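You operate a simulated robot arm through the tools that you are given. There is no shell and no other tool.

Carry out the task below with a simulated two-armed robot. There is one attempt and no reset: what you move stays moved.

JOB
Lid the yellow and green cups and stand them on the teal tray. Set down upright: what you pick out.

Only the result counts: the job must be done as asked and must still hold three seconds after the hand-in. Knocking over, shifting, dropping, spilling or breaking anything else fails it. A push-on lid holds only when it is set on centred and level and pressed home; a screw cap is set on level and turned clockwise until tight.

ROBOT AND FRAMES
Two 7-joint arms with fingered hands on one trunk that stands fixed in place. Base frame: the origin is at the foot of the trunk, x ahead of it, y to its left, z up; the work surface is at about z = 88. Units: cm, rad, N and s.
The left shoulder is at [7.3, 15.6, 118.4], the right one opposite. With the tool pointing down near the work surface each hand reaches from about 44 to 88 cm from the base axis, measured 20 degrees to its own side. Payload 4 kg a hand.
Tool frame (each hand has its own): the origin (TCP) lies between the finger pads and is the grasp point; the fingertips stand 3 cm ahead of it; z points along the fingers, y is the line along which they close. The gripper opens to 10.4 cm; its body begins 3.5 cm behind the TCP. The gripper is a hand of 3 fingers: y runs from the thumb to the fingers, the wrist lies at [-1.5, -10.4, -17.8] in the tool frame.
Orientation is that of the tool frame in the base frame, as [roll, pitch, yaw] about the fixed x, y, z axes, in that order (R = Rz(yaw) Ry(pitch) Rx(roll)). With the fingers straight down and the wrist toward the robot, the tool's x, y and z point along [0, 1, 0], [1, 0, 0] and [0, 0, -1] of the base frame.

CONTROLS
- The arms move only by the tool apply_moves. It takes "left_plan", "right_plan" or both (then of equal length, played together; a hand with none holds still); each is one flat list of numbers, 6 for each row, row after row: the shift along the tool's x, y, z in units of 20 mm (1.0 is 20 mm), then the turn, a rotation vector about the tool's x, y, z in units of 4 degrees (1.0 is 4 degrees). In form: [tx, ty, tz, ax, ay, az, tx, ty, tz, ax, ay, az, ...]. A call has 1 to 20 rows; each row shifts and turns the commanded pose from where the row before left it, along the tool's axes as they then stand. A call with a number of a shift or a turn outside -1 to 1 is refused whole. Rows are played at 5 a second. More than 5 cm and 0.15 rad between two rows, and nothing of the call is played. A pose out of reach is approached as far as the arm can. The call stops where the force on the tool passes 40 N (or 10 N more than at its start, if that is more) or the arm is blocked; 0.2 s more then pass. In this call time passes only in rows, and 0.2 s behind the last. It gives the time, the measured TCP pose, the force on the tool (base axes), the opening and the grip force at its end, in the units of the frame above (readings bear some noise), with the torque about the TCP (base axes, N m) and any sound that the robot's microphone picked up, and new pictures: "pictures" is both (left out), scene, wrist or none (wrist: the cameras of the hands that moved).
- Cameras (640 x 400 px; columns grow to the right, rows downward): "scene" is now at [14.33, -0.23, 141.86]; the picture's right is [-0.02, -1.00, 0.00], its down [-0.52, 0.01, -0.85] and it looks along [0.85, -0.02, -0.52] (base axes); focal length 262 px, centre (320, 200). "left" rides on the left gripper at [-6.4, -9.4, -11.7] in its tool frame; the picture's right is [-0.72, -0.33, 0.61], its down [0.64, -0.65, 0.40] and it looks along [0.27, 0.68, 0.68] (tool axes); focal length 238 px, centre (320, 200). "right" rides on the right gripper at [6.4, -9.4, -11.7] in its tool frame; the picture's right is [-0.72, 0.33, -0.61], its down [-0.64, -0.65, 0.40] and it looks along [-0.27, 0.68, 0.68] (tool axes); focal length 238 px, centre (320, 200).
- move_column(by): slides the trunk up (or, below 0, down) by that many cm; the arms and the scene camera ride with it, the base frame stays. It gives what a move gives, with no picture.
- curl_fingers(index, middle, thumb_bend, thumb_turn, hand): sets how far each is bent, from 0 (flat) to 1 (curled in); at 0.3 the hand is open as for a grip, at 0.7 the pads meet at the TCP. One left out holds its place. A second passes; each finger stops where it meets its share of the squeeze, and holds until it gets a number again. It is the only way to open and close the hand. It gives what a move gives, with no picture; readings hold the bend of each and the force on the fingers (four entries, about 0 where the hand has none), thumb and palm. thumb_turn goes from beside the hand (0) to across from the fingers (1), as for a grip.
- aim_head(pan, tilt): turns the head with the scene camera to pan (to the left, within 1.501 rad either way) and tilt (down, from -0.506 to 1.204), counted from straight ahead of the robot. It gives what a move gives, and a new picture of the scene camera.
- locate(camera, pixels): for up to 12 pixels [column, row] of the newest picture of that camera ("zoom" is the newest enlarged one), the place [x, y, z] in the base frame of the surface seen there, good to about 0.3 cm. No time passes.
- inspect(camera, box): a new picture of the part [left, top, right, bottom] of that camera's present view, enlarged. No time passes.
- hand_in(): hands the job in; it is judged then, once.

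Unless the task says otherwise, let go and move clear before handing in.

The tools are called after "Request:" by a JSON object that holds its "api" and its "payload". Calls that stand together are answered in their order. apply_moves: Moves the arms, as the interface text tells. Its arguments: {"type":"object","properties":{"left_plan":{"type":"array","items":{"type":"number"}},"right_plan":{"type":"array","items":{"type":"number"}},"pictures":{"type":"string","enum":["both","scene","wrist","none"]}},"required":[]} The other tools are called the same way: move_column (by) moves the trunk up or down; curl_fingers (index, middle, thumb_bend, thumb_turn, hand) moves the fingers one by one; aim_head (pan, tilt) turns the head that bears the scene camera; locate (camera, pixels) gives the place of the surface under pixels of a picture; inspect (camera, box) takes an enlarged picture of a part of a camera's view; hand_in () hands the job in.

At the start:

```text
time_s: 0.0
left_tool_pos: [54.09, 32.36, 127.17]
left_tcp_rot: [-3.139, 0.001, 1.569]
left_force: [0.1, 0.1, 0.2]
left_wrist_torque: [0.0, -0.02, -0.02]
left_finger_gap: 10.36
left_finger_force: 0.1
left_shape: jaw
left_bend: [0.3, 0.3, 0.3, 0.98]
left_finger forces: [0.1, 0.0, 0.1, 0.1, 0.1, 0.0]
right_tool_pos: [59.61, -13.74, 122.2]
right_tcp_rot: [-3.141, 0.001, 1.57]
right_force: [-0.2, 0.2, -0.1]
right_wrist_torque: [0.02, 0.01, 0.0]
right_finger_gap: 10.37
right_finger_force: 0.0
right_shape: jaw
right_bend: [0.3, 0.3, 0.3, 0.98]
right_finger forces: [0.1, 0.0, 0.1, 0.0, 0.0, 0.0]
trunk travel left (down, up): [-60.0, 34.0]
head pan, tilt (commanded): [-0.021, 0.546]
```

scene: 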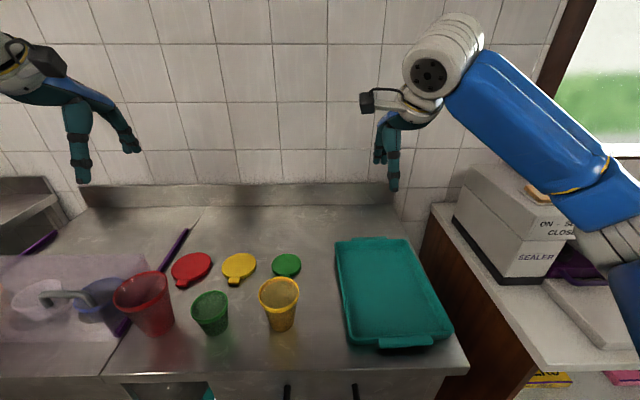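
right: 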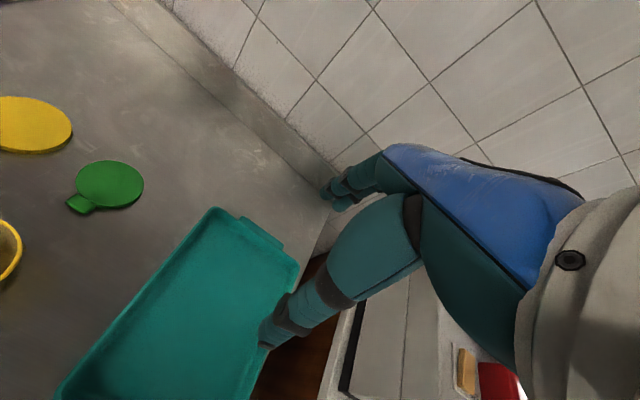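
left: 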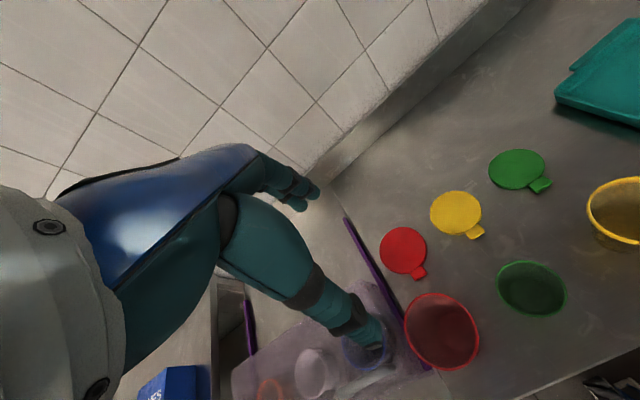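

The scene shows red, green and yellow cups (about (145,300), (210,313), (279,303)), three lids behind them and the teal tray at (390,290). I'll zoom in and measure before moving anything.

Request:
{"api": "inspect", "payload": {"camera": "scene", "box": [160, 230, 340, 350]}}

Request:
{"api": "locate", "payload": {"camera": "scene", "pixels": [[286, 264], [239, 267], [192, 268], [278, 283], [279, 330], [210, 297], [212, 333], [260, 290], [298, 290], [280, 302], [350, 245], [400, 242]]}}

```text
3.33 times, centred on (250, 290) of scene
```

zoom: 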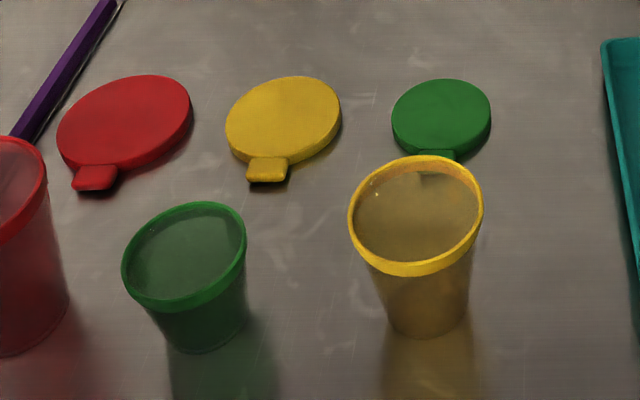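

```text
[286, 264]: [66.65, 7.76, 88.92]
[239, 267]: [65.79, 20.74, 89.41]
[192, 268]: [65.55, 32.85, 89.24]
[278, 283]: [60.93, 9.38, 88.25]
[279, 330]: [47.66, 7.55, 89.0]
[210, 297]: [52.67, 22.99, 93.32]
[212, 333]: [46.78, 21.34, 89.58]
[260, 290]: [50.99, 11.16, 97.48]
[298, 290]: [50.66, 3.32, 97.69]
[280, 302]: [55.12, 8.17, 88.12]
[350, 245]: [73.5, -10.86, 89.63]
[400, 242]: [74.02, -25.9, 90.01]
```

I can see the rims and lids clearly in the zoom. I'll locate rim points of the two cups and edges of the lids.

Request:
{"api": "locate", "payload": {"camera": "zoom", "pixels": [[352, 222], [481, 215], [412, 159], [420, 270], [372, 252], [470, 245], [126, 272], [243, 243], [185, 206], [195, 302], [140, 292], [238, 275]]}}

Request:
{"api": "locate", "payload": {"camera": "zoom", "pixels": [[228, 118], [338, 118], [282, 80], [290, 158], [268, 172], [283, 118], [394, 118], [488, 115], [440, 82], [442, 153], [441, 115], [266, 182]]}}

Request:
{"api": "inspect", "payload": {"camera": "scene", "box": [320, 220, 480, 360]}}

```text
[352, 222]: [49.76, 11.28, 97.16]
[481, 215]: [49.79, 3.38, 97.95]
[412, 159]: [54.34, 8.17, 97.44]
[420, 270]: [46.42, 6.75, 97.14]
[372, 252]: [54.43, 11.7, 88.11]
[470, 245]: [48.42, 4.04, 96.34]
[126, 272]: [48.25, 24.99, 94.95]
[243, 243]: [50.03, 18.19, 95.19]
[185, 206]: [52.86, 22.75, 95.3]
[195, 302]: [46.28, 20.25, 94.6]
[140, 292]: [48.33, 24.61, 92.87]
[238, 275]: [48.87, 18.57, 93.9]
```

```text
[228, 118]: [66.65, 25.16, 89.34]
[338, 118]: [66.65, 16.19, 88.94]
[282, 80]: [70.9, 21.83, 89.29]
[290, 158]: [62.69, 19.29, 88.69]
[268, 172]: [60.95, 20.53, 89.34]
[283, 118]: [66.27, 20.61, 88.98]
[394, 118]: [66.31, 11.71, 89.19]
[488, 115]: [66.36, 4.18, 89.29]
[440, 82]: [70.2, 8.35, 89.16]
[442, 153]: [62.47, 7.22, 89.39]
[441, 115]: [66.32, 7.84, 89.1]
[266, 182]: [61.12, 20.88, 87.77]
```

```text
2.86 times, centred on (400, 290) of scene
```

zoom: 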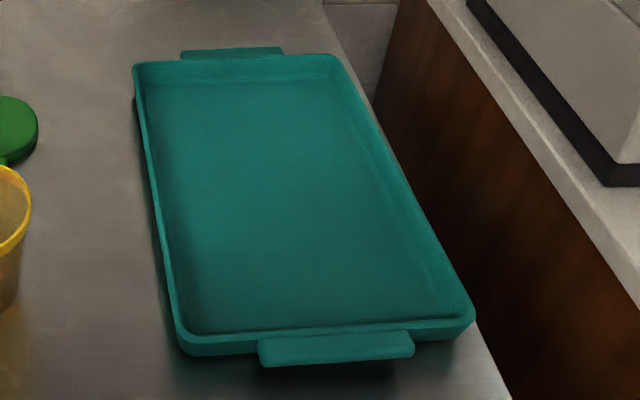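

The yellow cup is centred near (50.4, 7.4) with its rim at z≈97.3, and the green cup is near (49.5, 21.5) with its rim at z≈95. The lids lie at (66.5, 20.7) for yellow and (66.3, 7.9) for green, with their tabs toward the robot. I'll park the left arm further left and bring the right hand above the yellow lid.

Request:
{"api": "apply_moves", "payload": {"right_plan": [0.95, 0.19, 0.2, 0, 0, 0, 0.95, 0.19, 0.2, 0, 0, 0, 0.95, 0.19, 0.2, 0, 0, 0, 0.95, 0.19, 0.2, 0, 0, 0, 0.95, 0.19, 0.2, 0, 0, 0, 0.95, 0.19, 0.2, 0, 0, 0, 0.95, 0.19, 0.2, 0, 0, 0, 0.95, 0.19, 0.2, 0, 0, 0, 0.95, 0.19, 0.2, 0, 0, 0, 0.95, 0.19, 0.2, 0, 0, 0, 0.95, 0.19, 0.2, 0, 0, 0, 0.95, 0.19, 0.2, 0, 0, 0, 0.95, 0.19, 0.2, 0, 0, 0, 0.95, 0.19, 0.2, 0, 0, 0, 0.95, 0.19, 0.2, 0, 0, 0, 0.95, 0.19, 0.2, 0, 0, 0, 0.95, 0.19, 0.2, 0, 0, 0, 0.95, 0.19, 0.2, 0, 0, 0], "left_plan": [0.4, 0, 0, 0, 0, 0, 0.4, 0, 0, 0, 0, 0, 0.4, 0, 0, 0, 0, 0, 0.4, 0, 0, 0, 0, 0, 0.4, 0, 0, 0, 0, 0, 0.4, 0, 0, 0, 0, 0, 0.4, 0, 0, 0, 0, 0, 0.4, 0, 0, 0, 0, 0, 0.4, 0, 0, 0, 0, 0, 0.4, 0, 0, 0, 0, 0, 0.4, 0, 0, 0, 0, 0, 0.4, 0, 0, 0, 0, 0, 0.4, 0, 0, 0, 0, 0, 0.4, 0, 0, 0, 0, 0, 0.4, 0, 0, 0, 0, 0, 0.4, 0, 0, 0, 0, 0, 0.4, 0, 0, 0, 0, 0, 0.4, 0, 0, 0, 0, 0], "pictures": "both"}}

```text
time_s: 3.8
left_tool_pos: [53.79, 47.07, 127.29]
left_tcp_rot: [-3.141, 0.002, 1.571]
left_force: [-0.4, 1.0, -0.1]
left_wrist_torque: [0.03, 0.02, -0.01]
left_finger_gap: 10.37
left_finger_force: 0.2
left_shape: jaw
left_bend: [0.3, 0.3, 0.3, 0.98]
left_finger forces: [0.0, 0.1, 0.1, 0.0, 0.1, 0.0]
right_tool_pos: [66.2, 20.72, 115.26]
right_tcp_rot: [3.14, 0.005, 1.571]
right_force: [0.4, -0.5, 0.2]
right_wrist_torque: [-0.02, -0.01, 0.0]
right_finger_gap: 10.37
right_finger_force: 0.1
right_shape: jaw
right_bend: [0.3, 0.3, 0.3, 0.98]
right_finger forces: [0.1, 0.0, 0.0, 0.0, 0.1, 0.1]
trunk travel left (down, up): [-60.0, 34.0]
head pan, tilt (commanded): [-0.021, 0.546]
```

scene: 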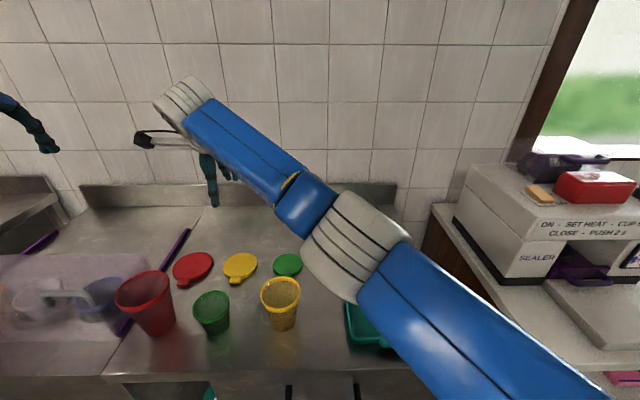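
right: 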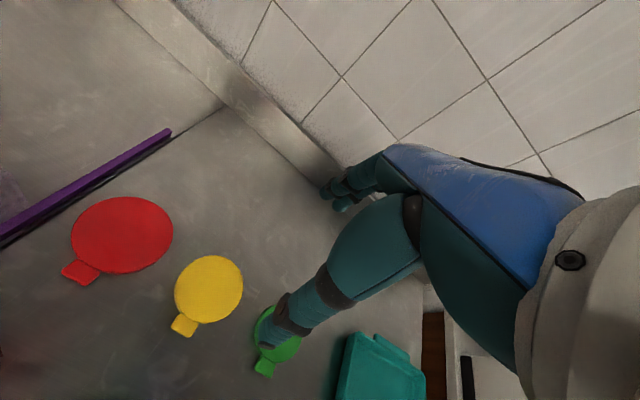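
left: 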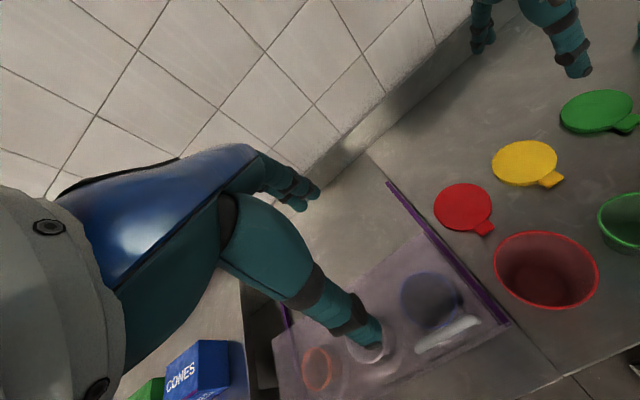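

The right arm is above the yellow lid with its elbow at pixel (350,245). I'll measure how high the elbow and forearm are above the cups.

Request:
{"api": "locate", "payload": {"camera": "scene", "pixels": [[350, 245], [330, 285], [305, 250], [285, 215], [230, 160], [190, 125], [213, 200], [230, 175], [410, 340]]}}

Request:
{"api": "inspect", "payload": {"camera": "left", "box": [440, 0, 640, 140]}}

```text
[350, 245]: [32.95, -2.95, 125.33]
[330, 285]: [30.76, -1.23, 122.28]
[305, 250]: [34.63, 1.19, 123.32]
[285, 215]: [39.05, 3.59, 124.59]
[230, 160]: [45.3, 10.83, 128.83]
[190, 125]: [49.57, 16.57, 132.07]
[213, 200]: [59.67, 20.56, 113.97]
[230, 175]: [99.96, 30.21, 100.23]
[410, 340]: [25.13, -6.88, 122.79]
```

```text
2.86 times, centred on (540, 70) of left
```

zoom: 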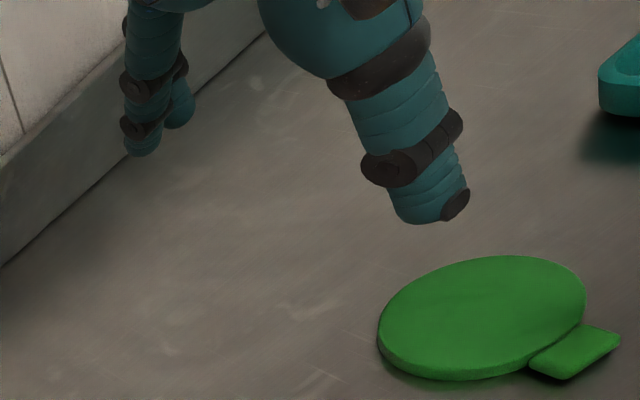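

The elbow (x≈33, z≈125) is well clear of the cups. I'll turn the hand 45° so the closing line avoids the tab and the neighbouring lids, then come down to about z=101.

Request:
{"api": "apply_moves", "payload": {"right_plan": [0, 0, 0.4, 0, 0, -0.9375, 0, 0, 0.4, 0, 0, -0.9375, 0, 0, 0.4, 0, 0, -0.9375, 0, 0, 0.4, 0, 0, -0.9375, 0, 0, 0.4, 0, 0, -0.9375, 0, 0, 0.4, 0, 0, -0.9375, 0, 0, 0.4, 0, 0, -0.9375, 0, 0, 0.4, 0, 0, -0.9375, 0, 0, 0.4, 0, 0, -0.9375, 0, 0, 0.4, 0, 0, -0.9375, 0, 0, 0.4, 0, 0, -0.9375, 0, 0, 0.4, 0, 0, -0.9375, 0, 0, 0.5, 0, 0, 0, 0, 0, 0.5, 0, 0, 0, 0, 0, 0.5, 0, 0, 0, 0, 0, 0.5, 0, 0, 0], "pictures": "both"}}

Request:
{"api": "inspect", "payload": {"camera": "left", "box": [400, 40, 640, 210]}}

```text
time_s: 7.2
left_tool_pos: [53.73, 46.95, 127.27]
left_tcp_rot: [3.141, 0.002, 1.571]
left_force: [0.0, 0.2, 0.6]
left_wrist_torque: [0.0, 0.01, -0.01]
left_finger_gap: 10.37
left_finger_force: 0.0
left_shape: jaw
left_bend: [0.3, 0.3, 0.3, 0.98]
left_finger forces: [0.1, 0.1, 0.0, 0.1, 0.0, 0.0]
right_tool_pos: [66.27, 20.58, 101.38]
right_tcp_rot: [3.141, 0.002, 2.357]
right_force: [-0.7, 0.1, 0.4]
right_wrist_torque: [0.0, 0.01, 0.01]
right_finger_gap: 10.36
right_finger_force: 0.1
right_shape: jaw
right_bend: [0.3, 0.3, 0.3, 0.98]
right_finger forces: [0.0, 0.0, 0.0, 0.0, 0.0, 0.0]
trunk travel left (down, up): [-60.0, 34.0]
head pan, tilt (commanded): [-0.021, 0.546]
```

scene: 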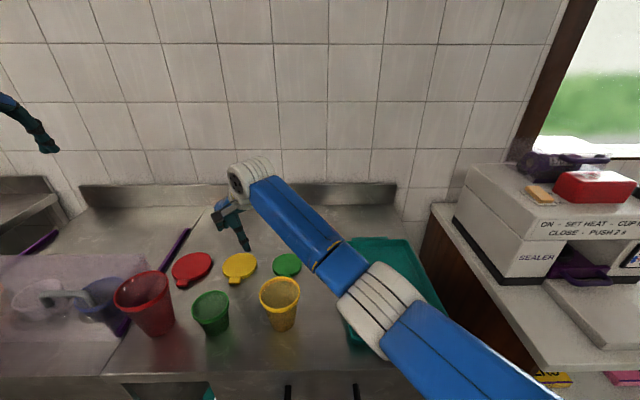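
right: 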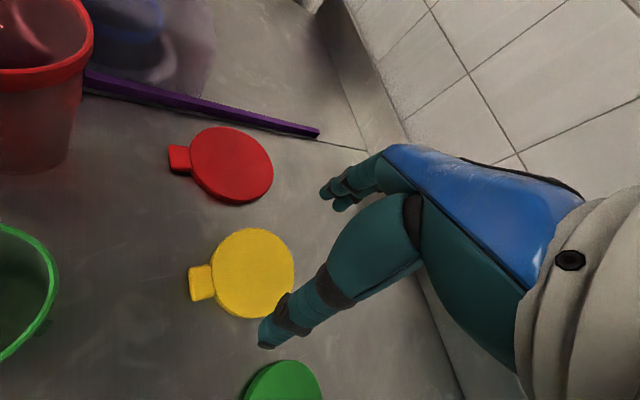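

```text
2.35 times, centred on (520, 125) of left
```

zoom: 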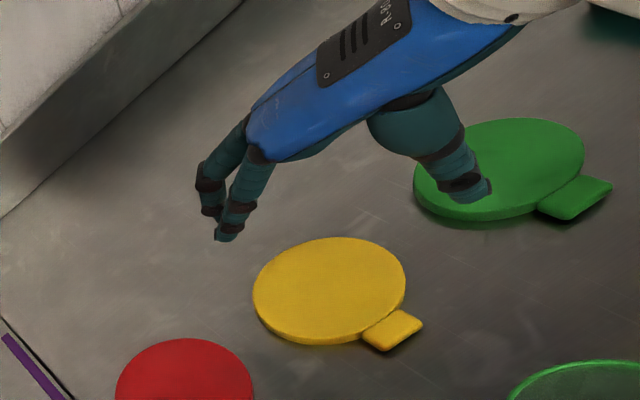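

The hand is above the yellow lid, and both wrist views show it clearly (right picture, centred about (253,273)). I'll measure the lid more exactly from these views.

Request:
{"api": "locate", "payload": {"camera": "right", "pixels": [[253, 272], [253, 231], [291, 268], [214, 275], [250, 315], [201, 283], [193, 284], [280, 240], [222, 245], [225, 304], [285, 292], [240, 165]]}}

Request:
{"api": "locate", "payload": {"camera": "zoom", "pixels": [[330, 285], [256, 290], [403, 275], [335, 240], [320, 333], [393, 330], [225, 236], [475, 190], [500, 165], [417, 170], [582, 150], [500, 215]]}}

```text
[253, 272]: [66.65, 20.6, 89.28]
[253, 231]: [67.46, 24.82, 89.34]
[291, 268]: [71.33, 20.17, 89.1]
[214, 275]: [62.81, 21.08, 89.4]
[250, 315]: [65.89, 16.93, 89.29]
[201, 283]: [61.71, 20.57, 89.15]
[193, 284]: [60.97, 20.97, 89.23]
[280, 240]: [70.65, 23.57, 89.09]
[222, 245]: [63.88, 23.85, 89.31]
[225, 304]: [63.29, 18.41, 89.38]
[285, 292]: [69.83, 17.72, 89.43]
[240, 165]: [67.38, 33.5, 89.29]
```

```text
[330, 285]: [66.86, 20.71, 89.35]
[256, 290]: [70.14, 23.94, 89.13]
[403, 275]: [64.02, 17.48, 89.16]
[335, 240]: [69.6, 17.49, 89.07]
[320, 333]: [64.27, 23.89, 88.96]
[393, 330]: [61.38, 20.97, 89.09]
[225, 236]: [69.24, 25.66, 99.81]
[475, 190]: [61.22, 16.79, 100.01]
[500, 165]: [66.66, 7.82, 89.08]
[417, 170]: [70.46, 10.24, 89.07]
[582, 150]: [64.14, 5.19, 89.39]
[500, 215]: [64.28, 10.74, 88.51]
```

The yellow lid centre is about (67.0, 20.9), with its top at 89.3 and a diameter of about 8.6. I'll shift the TCP onto it and descend to 92.

Request:
{"api": "apply_moves", "payload": {"right_plan": [-0.145, 0.371, 0.6, 0, 0, 0, 0, 0, 0.8, 0, 0, 0, 0, 0, 0.8, 0, 0, 0, 0, 0, 0.8, 0, 0, 0, 0, 0, 0.7, 0, 0, 0, 0, 0, 0.5, 0, 0, 0, 0, 0, 0.4, 0, 0, 0], "pictures": "both"}}

Request:
{"api": "inspect", "payload": {"camera": "left", "box": [400, 40, 640, 210]}}

```text
time_s: 8.8
left_tool_pos: [53.76, 46.92, 127.2]
left_tcp_rot: [3.141, 0.001, 1.571]
left_force: [0.5, 0.1, 0.3]
left_wrist_torque: [0.04, 0.02, -0.02]
left_finger_gap: 10.37
left_finger_force: 0.1
left_shape: jaw
left_bend: [0.3, 0.3, 0.3, 0.98]
left_finger forces: [0.0, 0.1, 0.1, 0.0, 0.0, 0.0]
right_tool_pos: [67.17, 20.94, 92.25]
right_tcp_rot: [3.141, 0.0, 2.359]
right_force: [0.0, -0.2, -0.4]
right_wrist_torque: [-0.01, 0.03, 0.0]
right_finger_gap: 10.38
right_finger_force: 0.1
right_shape: jaw
right_bend: [0.3, 0.3, 0.3, 0.98]
right_finger forces: [0.1, 0.0, 0.0, 0.0, 0.0, 0.0]
trunk travel left (down, up): [-60.0, 34.0]
head pan, tilt (commanded): [-0.021, 0.546]
```

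scene: 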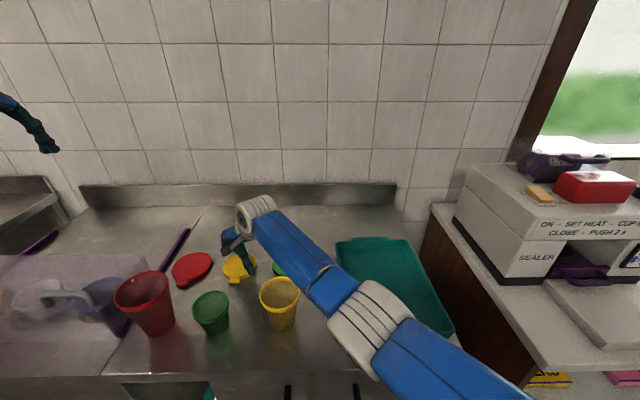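
right: 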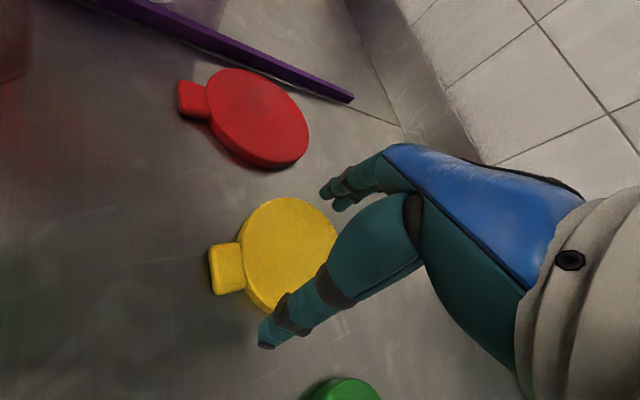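

```text
2.35 times, centred on (520, 125) of left
```

zoom: 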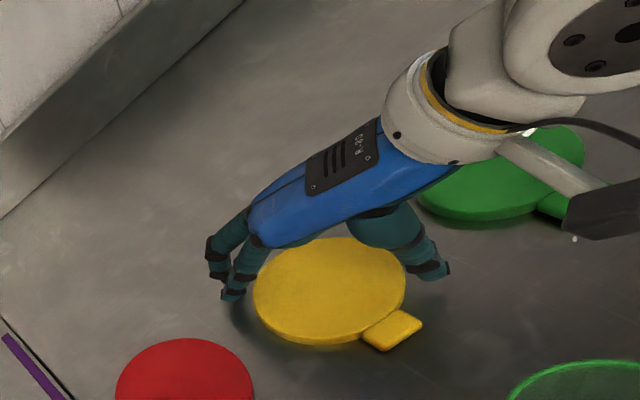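

The fingers straddle the lid cleanly with tips about 1 cm above the table. I'll go down another 0.85 cm and close gently.

Request:
{"api": "apply_moves", "payload": {"right_plan": [0, 0, 0.2, 0, 0, 0, 0, 0, 0.2, 0, 0, 0], "pictures": "none"}}

Request:
{"api": "curl_fingers", "payload": {"hand": "right", "index": 0.36, "middle": 0.36, "thumb_bend": 0.36}}

Request:
{"api": "inspect", "payload": {"camera": "left", "box": [460, 80, 640, 200]}}

```text
time_s: 9.4
left_tool_pos: [53.8, 46.93, 127.29]
left_tcp_rot: [-3.142, 0.002, 1.571]
left_force: [-0.3, 0.3, 0.3]
left_wrist_torque: [-0.03, -0.02, -0.01]
left_finger_gap: 10.41
left_finger_force: 0.0
left_shape: jaw
left_bend: [0.3, 0.3, 0.3, 0.98]
left_finger forces: [0.0, 0.0, 0.0, 0.0, 0.1, 0.0]
right_tool_pos: [67.04, 20.99, 91.39]
right_tcp_rot: [3.139, 0.0, 2.356]
right_force: [0.3, 0.1, -0.3]
right_wrist_torque: [0.01, 0.02, 0.0]
right_finger_gap: 10.35
right_finger_force: 0.0
right_shape: jaw
right_bend: [0.3, 0.3, 0.3, 0.98]
right_finger forces: [0.1, 0.1, 0.1, 0.0, 0.0, 0.0]
trunk travel left (down, up): [-60.0, 34.0]
head pan, tilt (commanded): [-0.021, 0.546]
```

```text
time_s: 10.4
left_tool_pos: [53.8, 46.96, 127.25]
left_tcp_rot: [3.141, 0.001, 1.571]
left_force: [0.7, 0.3, -0.1]
left_wrist_torque: [0.03, -0.02, -0.01]
left_finger_gap: 10.35
left_finger_force: 0.1
left_shape: jaw
left_bend: [0.3, 0.3, 0.3, 0.98]
left_finger forces: [0.0, 0.1, 0.0, 0.0, 0.0, 0.0]
right_tool_pos: [66.98, 20.94, 91.52]
right_tcp_rot: [3.141, 0.001, 2.356]
right_force: [0.0, 1.2, 0.3]
right_wrist_torque: [-0.01, -0.02, 0.0]
right_finger_gap: 8.99
right_finger_force: 0.5
right_shape: fingers
right_bend: [0.35, 0.36, 0.35, 0.98]
right_finger forces: [0.4, 0.1, 0.0, 0.0, 0.4, 0.0]
trunk travel left (down, up): [-60.0, 34.0]
head pan, tilt (commanded): [-0.021, 0.546]
```

```text
3.33 times, centred on (550, 140) of left
```

zoom: 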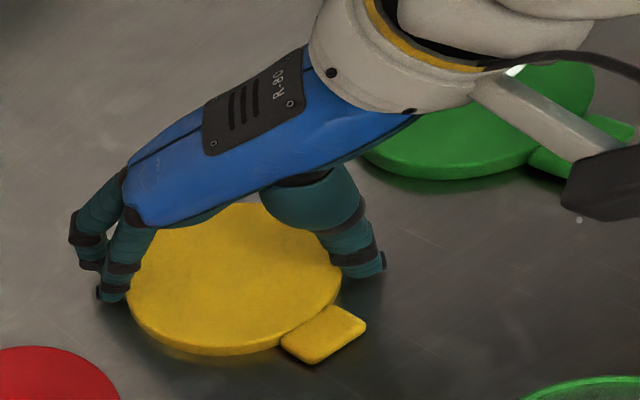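

The gap is 9.0 with first light contact. I'll keep closing to get a firm grip.

Request:
{"api": "curl_fingers", "payload": {"hand": "right", "index": 0.42, "middle": 0.42, "thumb_bend": 0.42}}

Request:
{"api": "inspect", "payload": {"camera": "left", "box": [460, 80, 640, 200]}}

```text
time_s: 11.4
left_tool_pos: [53.71, 46.93, 127.3]
left_tcp_rot: [3.141, 0.002, 1.571]
left_force: [-0.8, -0.3, 0.4]
left_wrist_torque: [0.01, -0.03, -0.04]
left_finger_gap: 10.37
left_finger_force: 0.0
left_shape: jaw
left_bend: [0.3, 0.3, 0.3, 0.98]
left_finger forces: [0.0, 0.0, 0.0, 0.0, 0.0, 0.1]
right_tool_pos: [67.06, 21.0, 91.37]
right_tcp_rot: [3.141, 0.002, 2.357]
right_force: [1.5, 1.6, 2.3]
right_wrist_torque: [0.04, -0.03, 0.0]
right_finger_gap: 8.68
right_finger_force: 5.8
right_shape: fingers
right_bend: [0.38, 0.39, 0.36, 0.97]
right_finger forces: [3.6, 3.1, 0.0, 0.0, 5.6, 0.0]
trunk travel left (down, up): [-60.0, 34.0]
head pan, tilt (commanded): [-0.021, 0.546]
```

```text
3.33 times, centred on (550, 140) of left
```

zoom: 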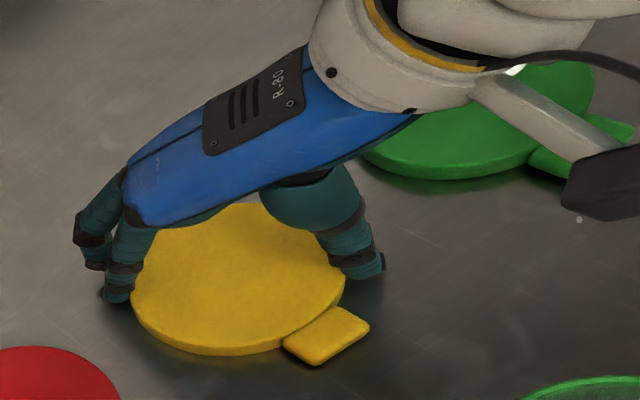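

Grip is 5.8 N at a gap of 8.7, so the lid is held. I'll tighten slightly, then lift a few centimetres and check it stays level.

Request:
{"api": "curl_fingers", "payload": {"hand": "right", "index": 0.45, "middle": 0.45, "thumb_bend": 0.45}}

Request:
{"api": "apply_moves", "payload": {"right_plan": [0, 0, -0.25, 0, 0, 0, 0, 0, -0.5, 0, 0, 0, 0, 0, -0.75, 0, 0, 0, 0, 0, -0.75, 0, 0, 0], "pictures": "both"}}

Request:
{"api": "inspect", "payload": {"camera": "left", "box": [460, 60, 640, 180]}}

```text
time_s: 12.4
left_tool_pos: [53.79, 46.92, 127.35]
left_tcp_rot: [-3.14, 0.002, 1.572]
left_force: [-0.2, -0.7, -0.6]
left_wrist_torque: [0.03, 0.03, 0.06]
left_finger_gap: 10.36
left_finger_force: 0.0
left_shape: jaw
left_bend: [0.3, 0.3, 0.3, 0.98]
left_finger forces: [0.0, 0.0, 0.1, 0.1, 0.0, 0.0]
right_tool_pos: [66.87, 20.93, 91.59]
right_tcp_rot: [-3.14, 0.002, 2.355]
right_force: [1.6, 0.5, 2.7]
right_wrist_torque: [-0.01, -0.02, -0.01]
right_finger_gap: 8.61
right_finger_force: 9.1
right_shape: fingers
right_bend: [0.39, 0.41, 0.36, 0.97]
right_finger forces: [5.4, 4.5, 0.0, 0.0, 8.6, 0.0]
trunk travel left (down, up): [-60.0, 34.0]
head pan, tilt (commanded): [-0.021, 0.546]
```

```text
time_s: 13.4
left_tool_pos: [53.85, 46.9, 127.35]
left_tcp_rot: [-3.141, 0.002, 1.571]
left_force: [-0.8, -1.2, -0.2]
left_wrist_torque: [0.01, 0.01, 0.01]
left_finger_gap: 10.37
left_finger_force: 0.0
left_shape: jaw
left_bend: [0.3, 0.3, 0.3, 0.98]
left_finger forces: [0.0, 0.0, 0.0, 0.0, 0.1, 0.0]
right_tool_pos: [67.13, 20.87, 95.96]
right_tcp_rot: [-3.139, 0.005, 2.355]
right_force: [0.4, -0.6, -0.5]
right_wrist_torque: [0.02, 0.0, 0.0]
right_finger_gap: 8.59
right_finger_force: 8.4
right_shape: fingers
right_bend: [0.39, 0.41, 0.36, 0.97]
right_finger forces: [4.6, 4.2, 0.0, 0.0, 8.5, 0.1]
trunk travel left (down, up): [-60.0, 34.0]
head pan, tilt (commanded): [-0.021, 0.546]
```

scene: 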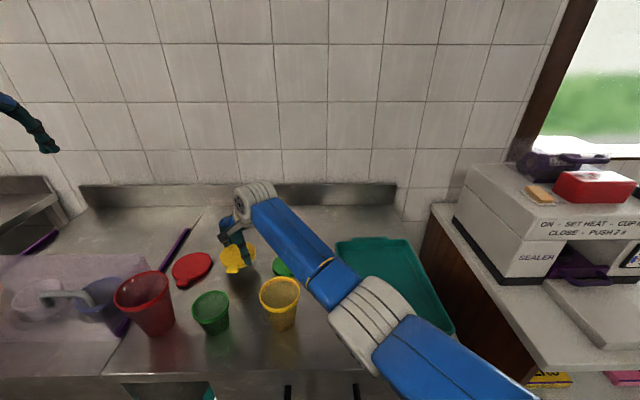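
right: 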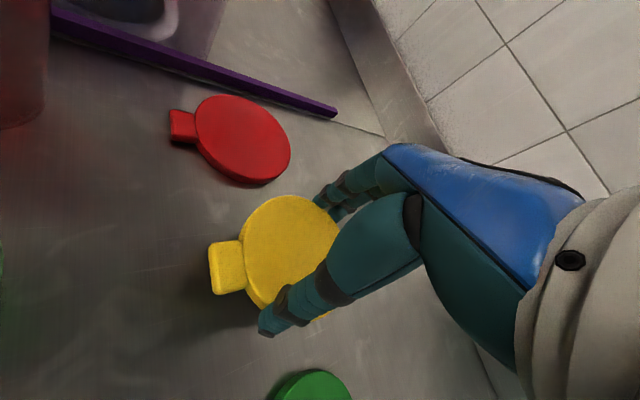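

```text
3.33 times, centred on (550, 120) of left
```

zoom: 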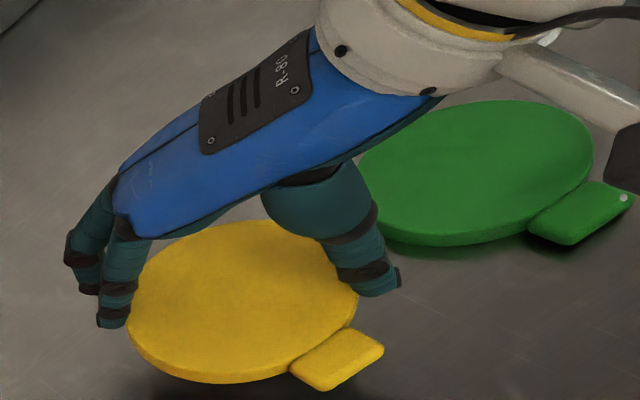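

The lid has lifted with the hand. I'll check its level and its centre relative to the TCP from the right wrist view.

Request:
{"api": "locate", "payload": {"camera": "right", "pixels": [[275, 200], [250, 230], [246, 265], [258, 300], [275, 250], [300, 215], [320, 240], [290, 280], [228, 268], [213, 250], [240, 290], [310, 200]]}}

Request:
{"api": "locate", "payload": {"camera": "zoom", "pixels": [[240, 225], [135, 330], [230, 370], [350, 295], [240, 300], [290, 350], [180, 260], [330, 270], [340, 355], [300, 240], [200, 360], [140, 280]]}}

```text
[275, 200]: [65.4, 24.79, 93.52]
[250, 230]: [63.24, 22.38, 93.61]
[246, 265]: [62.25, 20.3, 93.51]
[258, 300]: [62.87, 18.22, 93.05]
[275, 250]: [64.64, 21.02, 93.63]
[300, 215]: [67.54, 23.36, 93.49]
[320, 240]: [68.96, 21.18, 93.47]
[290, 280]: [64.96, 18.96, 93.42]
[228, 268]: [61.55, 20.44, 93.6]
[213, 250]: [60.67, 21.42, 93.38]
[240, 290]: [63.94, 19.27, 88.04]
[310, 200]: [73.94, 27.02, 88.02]
```

```text
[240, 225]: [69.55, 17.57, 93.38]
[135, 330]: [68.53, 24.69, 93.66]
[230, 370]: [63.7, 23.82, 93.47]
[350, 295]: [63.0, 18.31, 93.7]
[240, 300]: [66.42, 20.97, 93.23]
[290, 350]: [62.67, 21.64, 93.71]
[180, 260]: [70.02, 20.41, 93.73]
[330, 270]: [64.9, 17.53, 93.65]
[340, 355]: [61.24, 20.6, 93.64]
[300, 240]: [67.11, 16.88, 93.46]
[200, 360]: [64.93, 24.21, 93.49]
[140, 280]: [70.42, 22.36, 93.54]
```

The lid is level (top about z=93.5, 2.4 below the TCP). I'll lift it to 104 and carry it over the yellow cup.

Request:
{"api": "apply_moves", "payload": {"right_plan": [0, 0, -0.8, 0, 0, 0, 0, 0, -0.8, 0, 0, 0, 0, 0, -0.8, 0, 0, 0, 0, 0, -0.8, 0, 0, 0, 0, 0, -0.8, 0, 0, 0, 0.065, -0.748, 0, 0, 0, 0, 0.065, -0.748, 0, 0, 0, 0, 0.065, -0.748, 0, 0, 0, 0, 0.065, -0.748, 0, 0, 0, 0, 0.065, -0.748, 0, 0, 0, 0, 0.065, -0.748, 0, 0, 0, 0, 0.065, -0.748, 0, 0, 0, 0, 0.065, -0.748, 0, 0, 0, 0, 0.065, -0.748, 0, 0, 0, 0, 0.065, -0.748, 0, 0, 0, 0, 0.065, -0.748, 0, 0, 0, 0, 0.065, -0.748, 0, 0, 0, 0, 0.065, -0.748, 0, 0, 0, 0, 0.065, -0.748, 0, 0, 0, 0], "pictures": "both"}}

```text
time_s: 17.4
left_tool_pos: [53.88, 46.88, 127.38]
left_tcp_rot: [3.141, 0.003, 1.571]
left_force: [0.6, 0.2, 0.4]
left_wrist_torque: [0.0, 0.01, -0.01]
left_finger_gap: 10.35
left_finger_force: 0.1
left_shape: jaw
left_bend: [0.3, 0.3, 0.3, 0.98]
left_finger forces: [0.0, 0.0, 0.0, 0.0, 0.0, 0.1]
right_tool_pos: [50.99, 7.02, 103.85]
right_tcp_rot: [-3.141, -0.001, 2.356]
right_force: [0.1, 0.3, 0.5]
right_wrist_torque: [-0.01, 0.0, 0.01]
right_finger_gap: 8.56
right_finger_force: 8.5
right_shape: fingers
right_bend: [0.39, 0.41, 0.36, 0.97]
right_finger forces: [4.5, 4.0, 0.1, 0.1, 8.2, 0.0]
trunk travel left (down, up): [-60.0, 34.0]
head pan, tilt (commanded): [-0.021, 0.546]
```

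scene: 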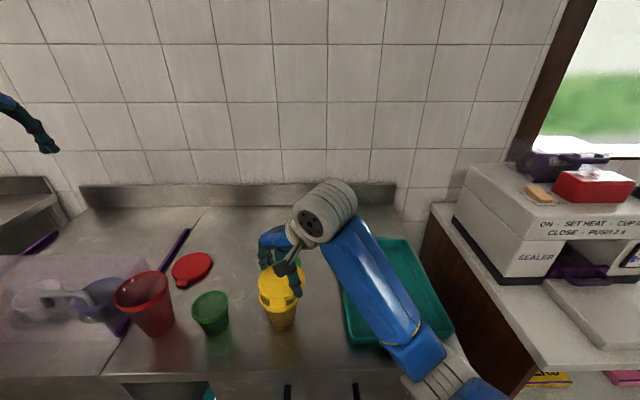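
right: 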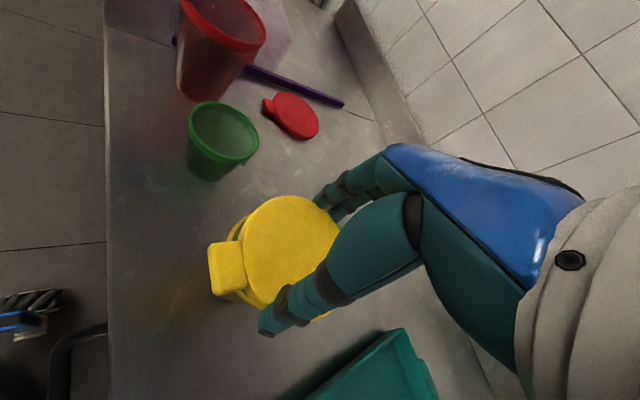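

The lid hovers over the yellow cup (scene pixel (282,290)). I'll zoom in on it for fine alignment.

Request:
{"api": "inspect", "payload": {"camera": "scene", "box": [234, 246, 330, 346]}}

Request:
{"api": "inspect", "payload": {"camera": "left", "box": [480, 130, 640, 260]}}

```text
4.00 times, centred on (282, 296) of scene
```

zoom: 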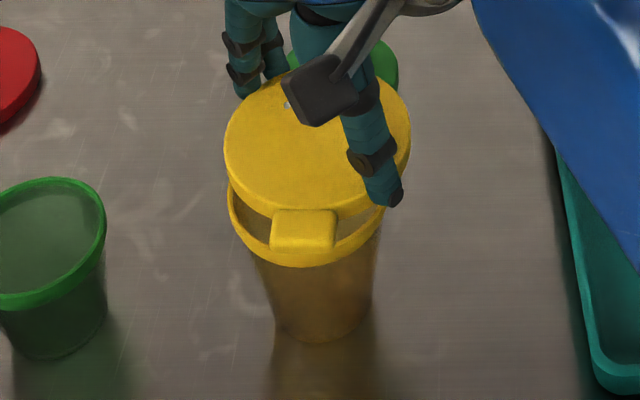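

```text
3.08 times, centred on (560, 195) of left
```

zoom: 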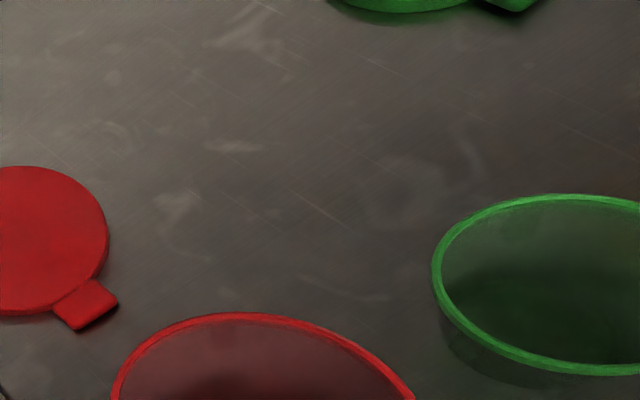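

The zoom shows the lid centred near column 317 while the cup rim sits slightly left (229 to about 384), so the lid needs a small shift in +y. I'll sample edge points of both.

Request:
{"api": "locate", "payload": {"camera": "zoom", "pixels": [[228, 150], [232, 120], [250, 95], [235, 178], [255, 196], [408, 150], [406, 125], [400, 105], [405, 168], [340, 208], [280, 205], [300, 150]]}}

Request:
{"api": "inspect", "payload": {"camera": "right", "box": [180, 170, 360, 330]}}

```text
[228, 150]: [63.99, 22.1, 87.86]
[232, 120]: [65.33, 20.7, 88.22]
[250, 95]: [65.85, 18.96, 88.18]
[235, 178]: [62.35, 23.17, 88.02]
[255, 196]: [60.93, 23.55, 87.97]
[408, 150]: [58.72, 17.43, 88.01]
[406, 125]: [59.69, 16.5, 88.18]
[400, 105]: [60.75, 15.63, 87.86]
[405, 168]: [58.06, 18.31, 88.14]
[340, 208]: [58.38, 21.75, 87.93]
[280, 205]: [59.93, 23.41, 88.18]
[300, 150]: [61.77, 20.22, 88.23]
```

```text
2.50 times, centred on (270, 250) of right
```

zoom: 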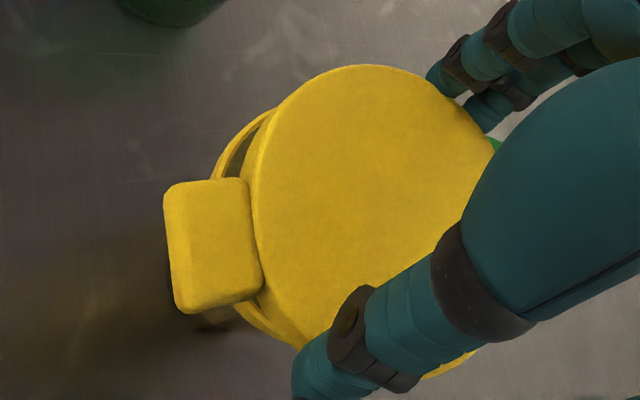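

The zoom had switched to the left camera, so those points were wrong. I'll use the new right zoom for lid edge points and then re-take the scene zoom.

Request:
{"api": "locate", "payload": {"camera": "zoom", "pixels": [[365, 70], [300, 95], [262, 150], [256, 230], [270, 290], [300, 332], [420, 85], [460, 120], [488, 155], [360, 200], [440, 370], [225, 160]]}}

Request:
{"api": "inspect", "payload": {"camera": "scene", "box": [234, 246, 330, 346]}}

Request:
{"api": "locate", "payload": {"camera": "zoom", "pixels": [[228, 150], [232, 120], [250, 95], [235, 178], [255, 196], [408, 150], [406, 125], [400, 105], [405, 168], [340, 208], [280, 205], [300, 150]]}}

Request:
{"api": "locate", "payload": {"camera": "zoom", "pixels": [[231, 205], [240, 228], [255, 245], [280, 262], [300, 264], [330, 260], [350, 252], [365, 240], [378, 225], [260, 250], [320, 263], [305, 266]]}}

```text
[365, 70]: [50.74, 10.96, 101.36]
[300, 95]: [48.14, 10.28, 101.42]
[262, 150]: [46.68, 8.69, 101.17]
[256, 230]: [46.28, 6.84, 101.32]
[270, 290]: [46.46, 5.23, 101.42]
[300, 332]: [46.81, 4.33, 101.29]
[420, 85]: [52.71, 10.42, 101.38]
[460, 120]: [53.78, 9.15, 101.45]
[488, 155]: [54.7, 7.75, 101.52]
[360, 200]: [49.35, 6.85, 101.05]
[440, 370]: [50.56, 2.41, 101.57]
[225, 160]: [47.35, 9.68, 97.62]
```

```text
4.00 times, centred on (282, 296) of scene
```

zoom: 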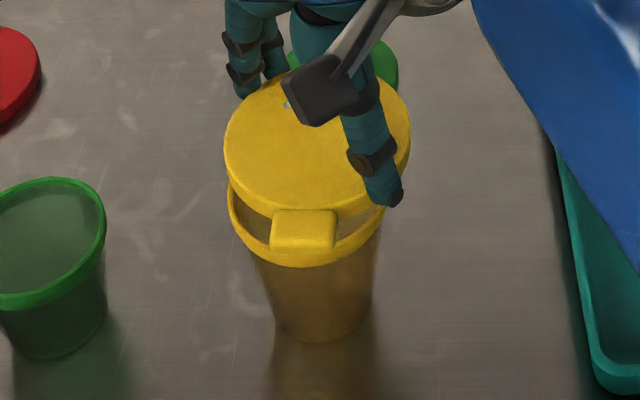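

```text
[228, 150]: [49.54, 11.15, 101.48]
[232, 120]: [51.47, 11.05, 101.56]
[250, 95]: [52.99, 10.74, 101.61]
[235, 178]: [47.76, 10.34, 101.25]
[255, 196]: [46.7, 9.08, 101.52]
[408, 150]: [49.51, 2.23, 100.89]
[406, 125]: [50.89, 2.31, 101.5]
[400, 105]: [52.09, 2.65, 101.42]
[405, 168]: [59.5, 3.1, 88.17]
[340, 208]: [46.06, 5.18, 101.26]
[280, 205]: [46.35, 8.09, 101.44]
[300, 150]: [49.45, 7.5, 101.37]
```

```text
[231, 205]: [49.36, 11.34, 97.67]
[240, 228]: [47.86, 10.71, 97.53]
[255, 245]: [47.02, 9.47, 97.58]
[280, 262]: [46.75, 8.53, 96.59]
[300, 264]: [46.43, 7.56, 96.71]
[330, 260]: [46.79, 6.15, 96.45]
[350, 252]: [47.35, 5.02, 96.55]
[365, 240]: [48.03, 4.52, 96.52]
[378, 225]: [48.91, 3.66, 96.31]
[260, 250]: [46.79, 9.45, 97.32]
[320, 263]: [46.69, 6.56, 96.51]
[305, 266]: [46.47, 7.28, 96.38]
```

By edge fits the lid centre is about (50.45, 6.75) and the cup rim centre about (50.45, 7.45). I'll shift +0.7 in y and lower by 1.6 cm to just above the rim, then recheck.

Request:
{"api": "apply_moves", "payload": {"right_plan": [0.237, 0.272, 0, 0, 0, 0, 0, 0, 0.4, 0, 0, 0, 0, 0, 0.4, 0, 0, 0], "pictures": "both"}}

Request:
{"api": "inspect", "payload": {"camera": "right", "box": [180, 170, 360, 330]}}

Request:
{"api": "inspect", "payload": {"camera": "scene", "box": [244, 256, 318, 336]}}

```text
time_s: 18.2
left_tool_pos: [53.86, 46.83, 127.34]
left_tcp_rot: [3.14, 0.002, 1.571]
left_force: [-0.9, 0.6, 0.0]
left_wrist_torque: [0.01, 0.0, -0.01]
left_finger_gap: 10.34
left_finger_force: 0.1
left_shape: jaw
left_bend: [0.3, 0.3, 0.3, 0.98]
left_finger forces: [0.0, 0.0, 0.0, 0.1, 0.1, 0.0]
right_tool_pos: [50.96, 7.81, 102.37]
right_tcp_rot: [3.14, 0.0, 2.357]
right_force: [-0.1, -0.1, 0.1]
right_wrist_torque: [-0.02, -0.05, -0.01]
right_finger_gap: 8.59
right_finger_force: 8.3
right_shape: fingers
right_bend: [0.39, 0.41, 0.36, 0.97]
right_finger forces: [4.5, 4.0, 0.1, 0.1, 8.0, 0.0]
trunk travel left (down, up): [-60.0, 34.0]
head pan, tilt (commanded): [-0.021, 0.546]
```

scene: 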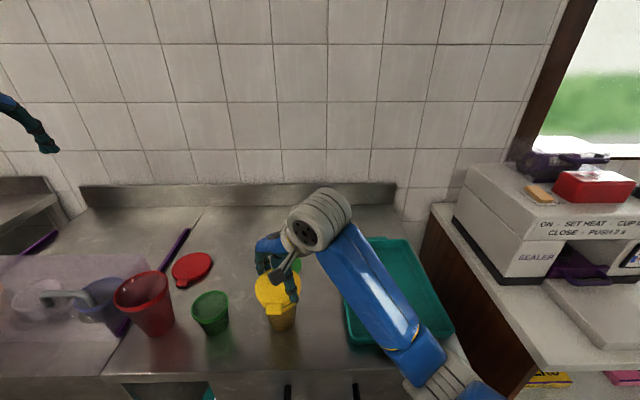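
right: 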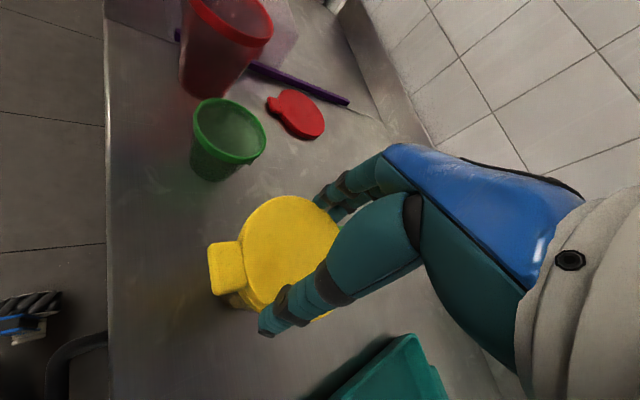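

```text
2.50 times, centred on (270, 250) of right
```

zoom: 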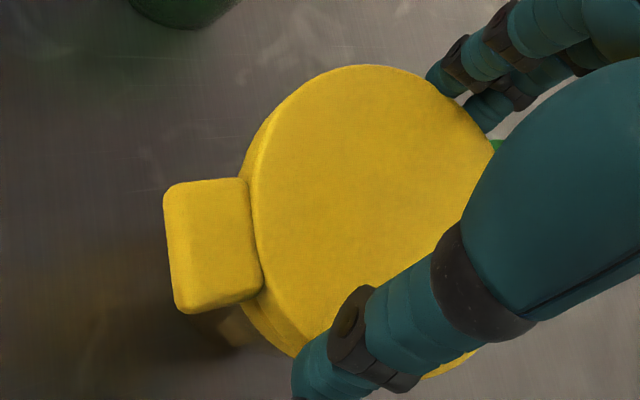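

```text
5.00 times, centred on (281, 296) of scene
```

zoom: 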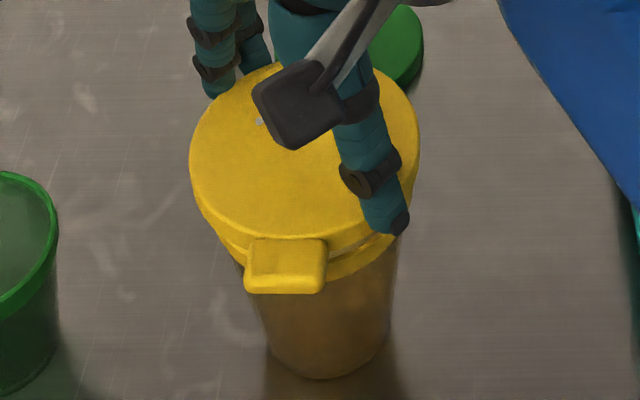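

Columns now match (lid 189–420 centre → y≈7.45; cup base centre also → y≈7.45). I'll verify the x alignment with located edge points.

Request:
{"api": "locate", "payload": {"camera": "zoom", "pixels": [[193, 165], [200, 125], [225, 90], [200, 200], [235, 225], [417, 150], [415, 120], [400, 90], [410, 180], [320, 236], [350, 230], [250, 232]]}}

Request:
{"api": "locate", "payload": {"camera": "zoom", "pixels": [[345, 268], [360, 262], [375, 254], [340, 275], [365, 268], [232, 250], [225, 240], [240, 260], [388, 247], [352, 272], [270, 340], [385, 340]]}}

Request:
{"api": "inspect", "payload": {"camera": "right", "box": [200, 180, 340, 330]}}

```text
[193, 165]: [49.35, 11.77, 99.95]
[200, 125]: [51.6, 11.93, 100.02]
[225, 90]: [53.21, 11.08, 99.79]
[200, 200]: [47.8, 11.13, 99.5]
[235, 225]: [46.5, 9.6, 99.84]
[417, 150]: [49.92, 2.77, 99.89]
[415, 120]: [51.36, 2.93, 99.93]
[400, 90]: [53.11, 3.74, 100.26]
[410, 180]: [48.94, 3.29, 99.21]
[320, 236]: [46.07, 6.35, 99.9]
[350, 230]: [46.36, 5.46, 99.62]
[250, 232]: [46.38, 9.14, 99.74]
```

```text
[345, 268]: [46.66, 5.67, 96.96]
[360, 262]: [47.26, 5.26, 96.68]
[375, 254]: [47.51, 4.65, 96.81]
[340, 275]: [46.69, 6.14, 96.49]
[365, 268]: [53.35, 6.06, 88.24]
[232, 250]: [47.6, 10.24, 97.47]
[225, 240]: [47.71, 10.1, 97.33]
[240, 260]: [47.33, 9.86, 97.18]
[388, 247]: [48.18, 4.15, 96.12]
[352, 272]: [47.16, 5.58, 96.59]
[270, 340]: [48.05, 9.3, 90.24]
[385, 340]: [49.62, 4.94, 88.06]
```

```text
2.67 times, centred on (270, 255) of right
```

zoom: 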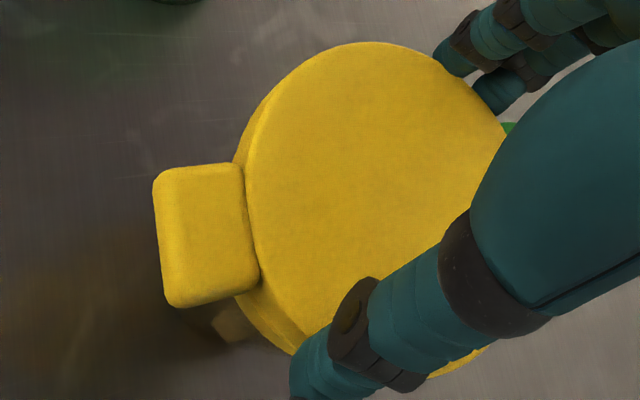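

The lid fits centre (50.5, 7.4) and the cup rim fits (50.45, 7.45), so alignment is good. I'll lower in small steps toward contact.

Request:
{"api": "apply_moves", "payload": {"right_plan": [0, 0, 0.2, 0, 0, 0, 0, 0, 0.15, 0, 0, 0, 0, 0, 0.1, 0, 0, 0], "pictures": "none"}}

Request:
{"api": "inspect", "payload": {"camera": "scene", "box": [244, 256, 318, 336]}}

```text
time_s: 19.0
left_tool_pos: [53.79, 46.9, 127.22]
left_tcp_rot: [3.141, 0.003, 1.572]
left_force: [0.3, -0.1, -0.9]
left_wrist_torque: [-0.02, 0.0, 0.02]
left_finger_gap: 10.38
left_finger_force: 0.0
left_shape: jaw
left_bend: [0.3, 0.3, 0.3, 0.98]
left_finger forces: [0.0, 0.1, 0.0, 0.0, 0.1, 0.0]
right_tool_pos: [50.92, 7.96, 101.56]
right_tcp_rot: [-3.141, 0.0, 2.357]
right_force: [0.7, 0.2, 0.0]
right_wrist_torque: [-0.01, -0.03, -0.02]
right_finger_gap: 8.59
right_finger_force: 8.5
right_shape: fingers
right_bend: [0.39, 0.41, 0.36, 0.97]
right_finger forces: [4.5, 4.0, 0.0, 0.0, 8.0, 0.0]
trunk travel left (down, up): [-60.0, 34.0]
head pan, tilt (commanded): [-0.021, 0.546]
```

```text
5.00 times, centred on (281, 296) of scene
```

zoom: 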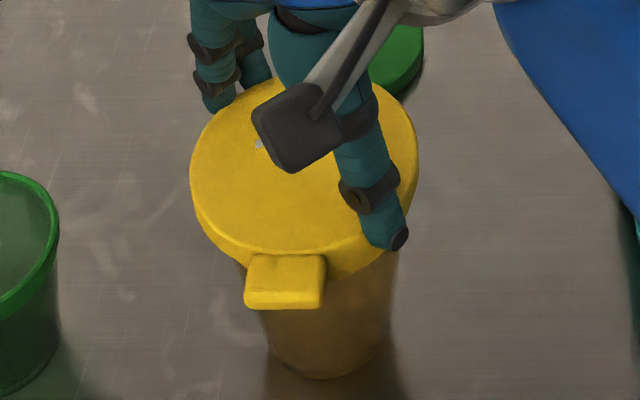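

No contact force yet; the lid is about level with the rim. I'll go another few millimetres.

Request:
{"api": "apply_moves", "payload": {"right_plan": [0, 0, 0.1, 0, 0, 0, 0, 0, 0.1, 0, 0, 0], "pictures": "none"}}

Request:
{"api": "inspect", "payload": {"camera": "scene", "box": [244, 256, 318, 336]}}

```text
time_s: 19.6
left_tool_pos: [53.86, 46.76, 127.37]
left_tcp_rot: [3.142, 0.002, 1.57]
left_force: [-0.1, 0.0, 0.4]
left_wrist_torque: [-0.02, 0.0, -0.01]
left_finger_gap: 10.36
left_finger_force: 0.1
left_shape: jaw
left_bend: [0.3, 0.3, 0.3, 0.98]
left_finger forces: [0.0, 0.0, 0.0, 0.1, 0.1, 0.1]
right_tool_pos: [50.85, 7.81, 101.0]
right_tcp_rot: [3.141, 0.0, 2.358]
right_force: [0.6, 0.9, 0.1]
right_wrist_torque: [-0.03, -0.03, -0.04]
right_finger_gap: 8.59
right_finger_force: 8.7
right_shape: fingers
right_bend: [0.39, 0.41, 0.36, 0.97]
right_finger forces: [4.6, 4.0, 0.0, 0.1, 7.8, 0.0]
trunk travel left (down, up): [-60.0, 34.0]
head pan, tilt (commanded): [-0.021, 0.546]
```

```text
5.00 times, centred on (281, 296) of scene
```

zoom: 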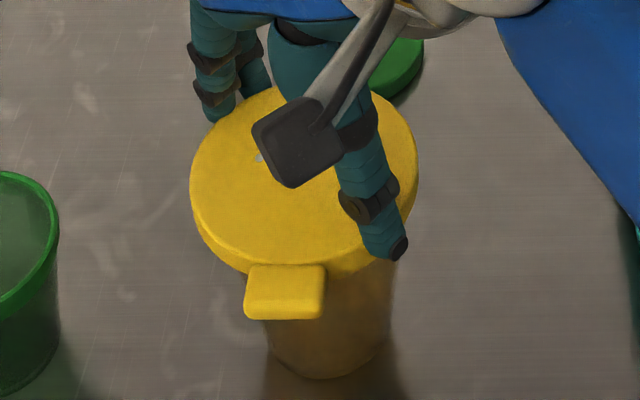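

Still no contact force at TCP z=101.0. I'll continue lowering.

Request:
{"api": "apply_moves", "payload": {"right_plan": [0, 0, 0.1, 0, 0, 0, 0, 0, 0.1, 0, 0, 0], "pictures": "none"}}

Request:
{"api": "inspect", "payload": {"camera": "scene", "box": [244, 256, 318, 336]}}

```text
time_s: 20.2
left_tool_pos: [53.88, 46.91, 127.4]
left_tcp_rot: [3.141, 0.002, 1.57]
left_force: [0.1, 0.9, 0.0]
left_wrist_torque: [-0.01, -0.02, -0.01]
left_finger_gap: 10.34
left_finger_force: 0.0
left_shape: jaw
left_bend: [0.3, 0.3, 0.3, 0.98]
left_finger forces: [0.0, 0.0, 0.0, 0.0, 0.0, 0.1]
right_tool_pos: [50.87, 7.81, 100.59]
right_tcp_rot: [-3.141, 0.002, 2.354]
right_force: [0.6, 1.0, 0.0]
right_wrist_torque: [0.01, -0.02, -0.01]
right_finger_gap: 8.57
right_finger_force: 8.5
right_shape: fingers
right_bend: [0.39, 0.41, 0.36, 0.97]
right_finger forces: [4.4, 4.0, 0.0, 0.0, 7.8, 0.0]
trunk travel left (down, up): [-60.0, 34.0]
head pan, tilt (commanded): [-0.021, 0.546]
```

```text
5.00 times, centred on (281, 296) of scene
```

zoom: 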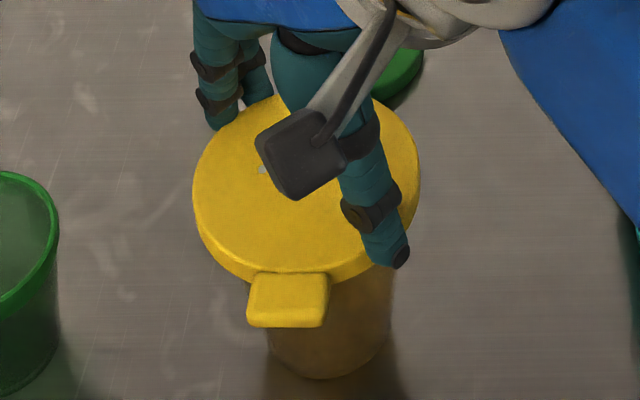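

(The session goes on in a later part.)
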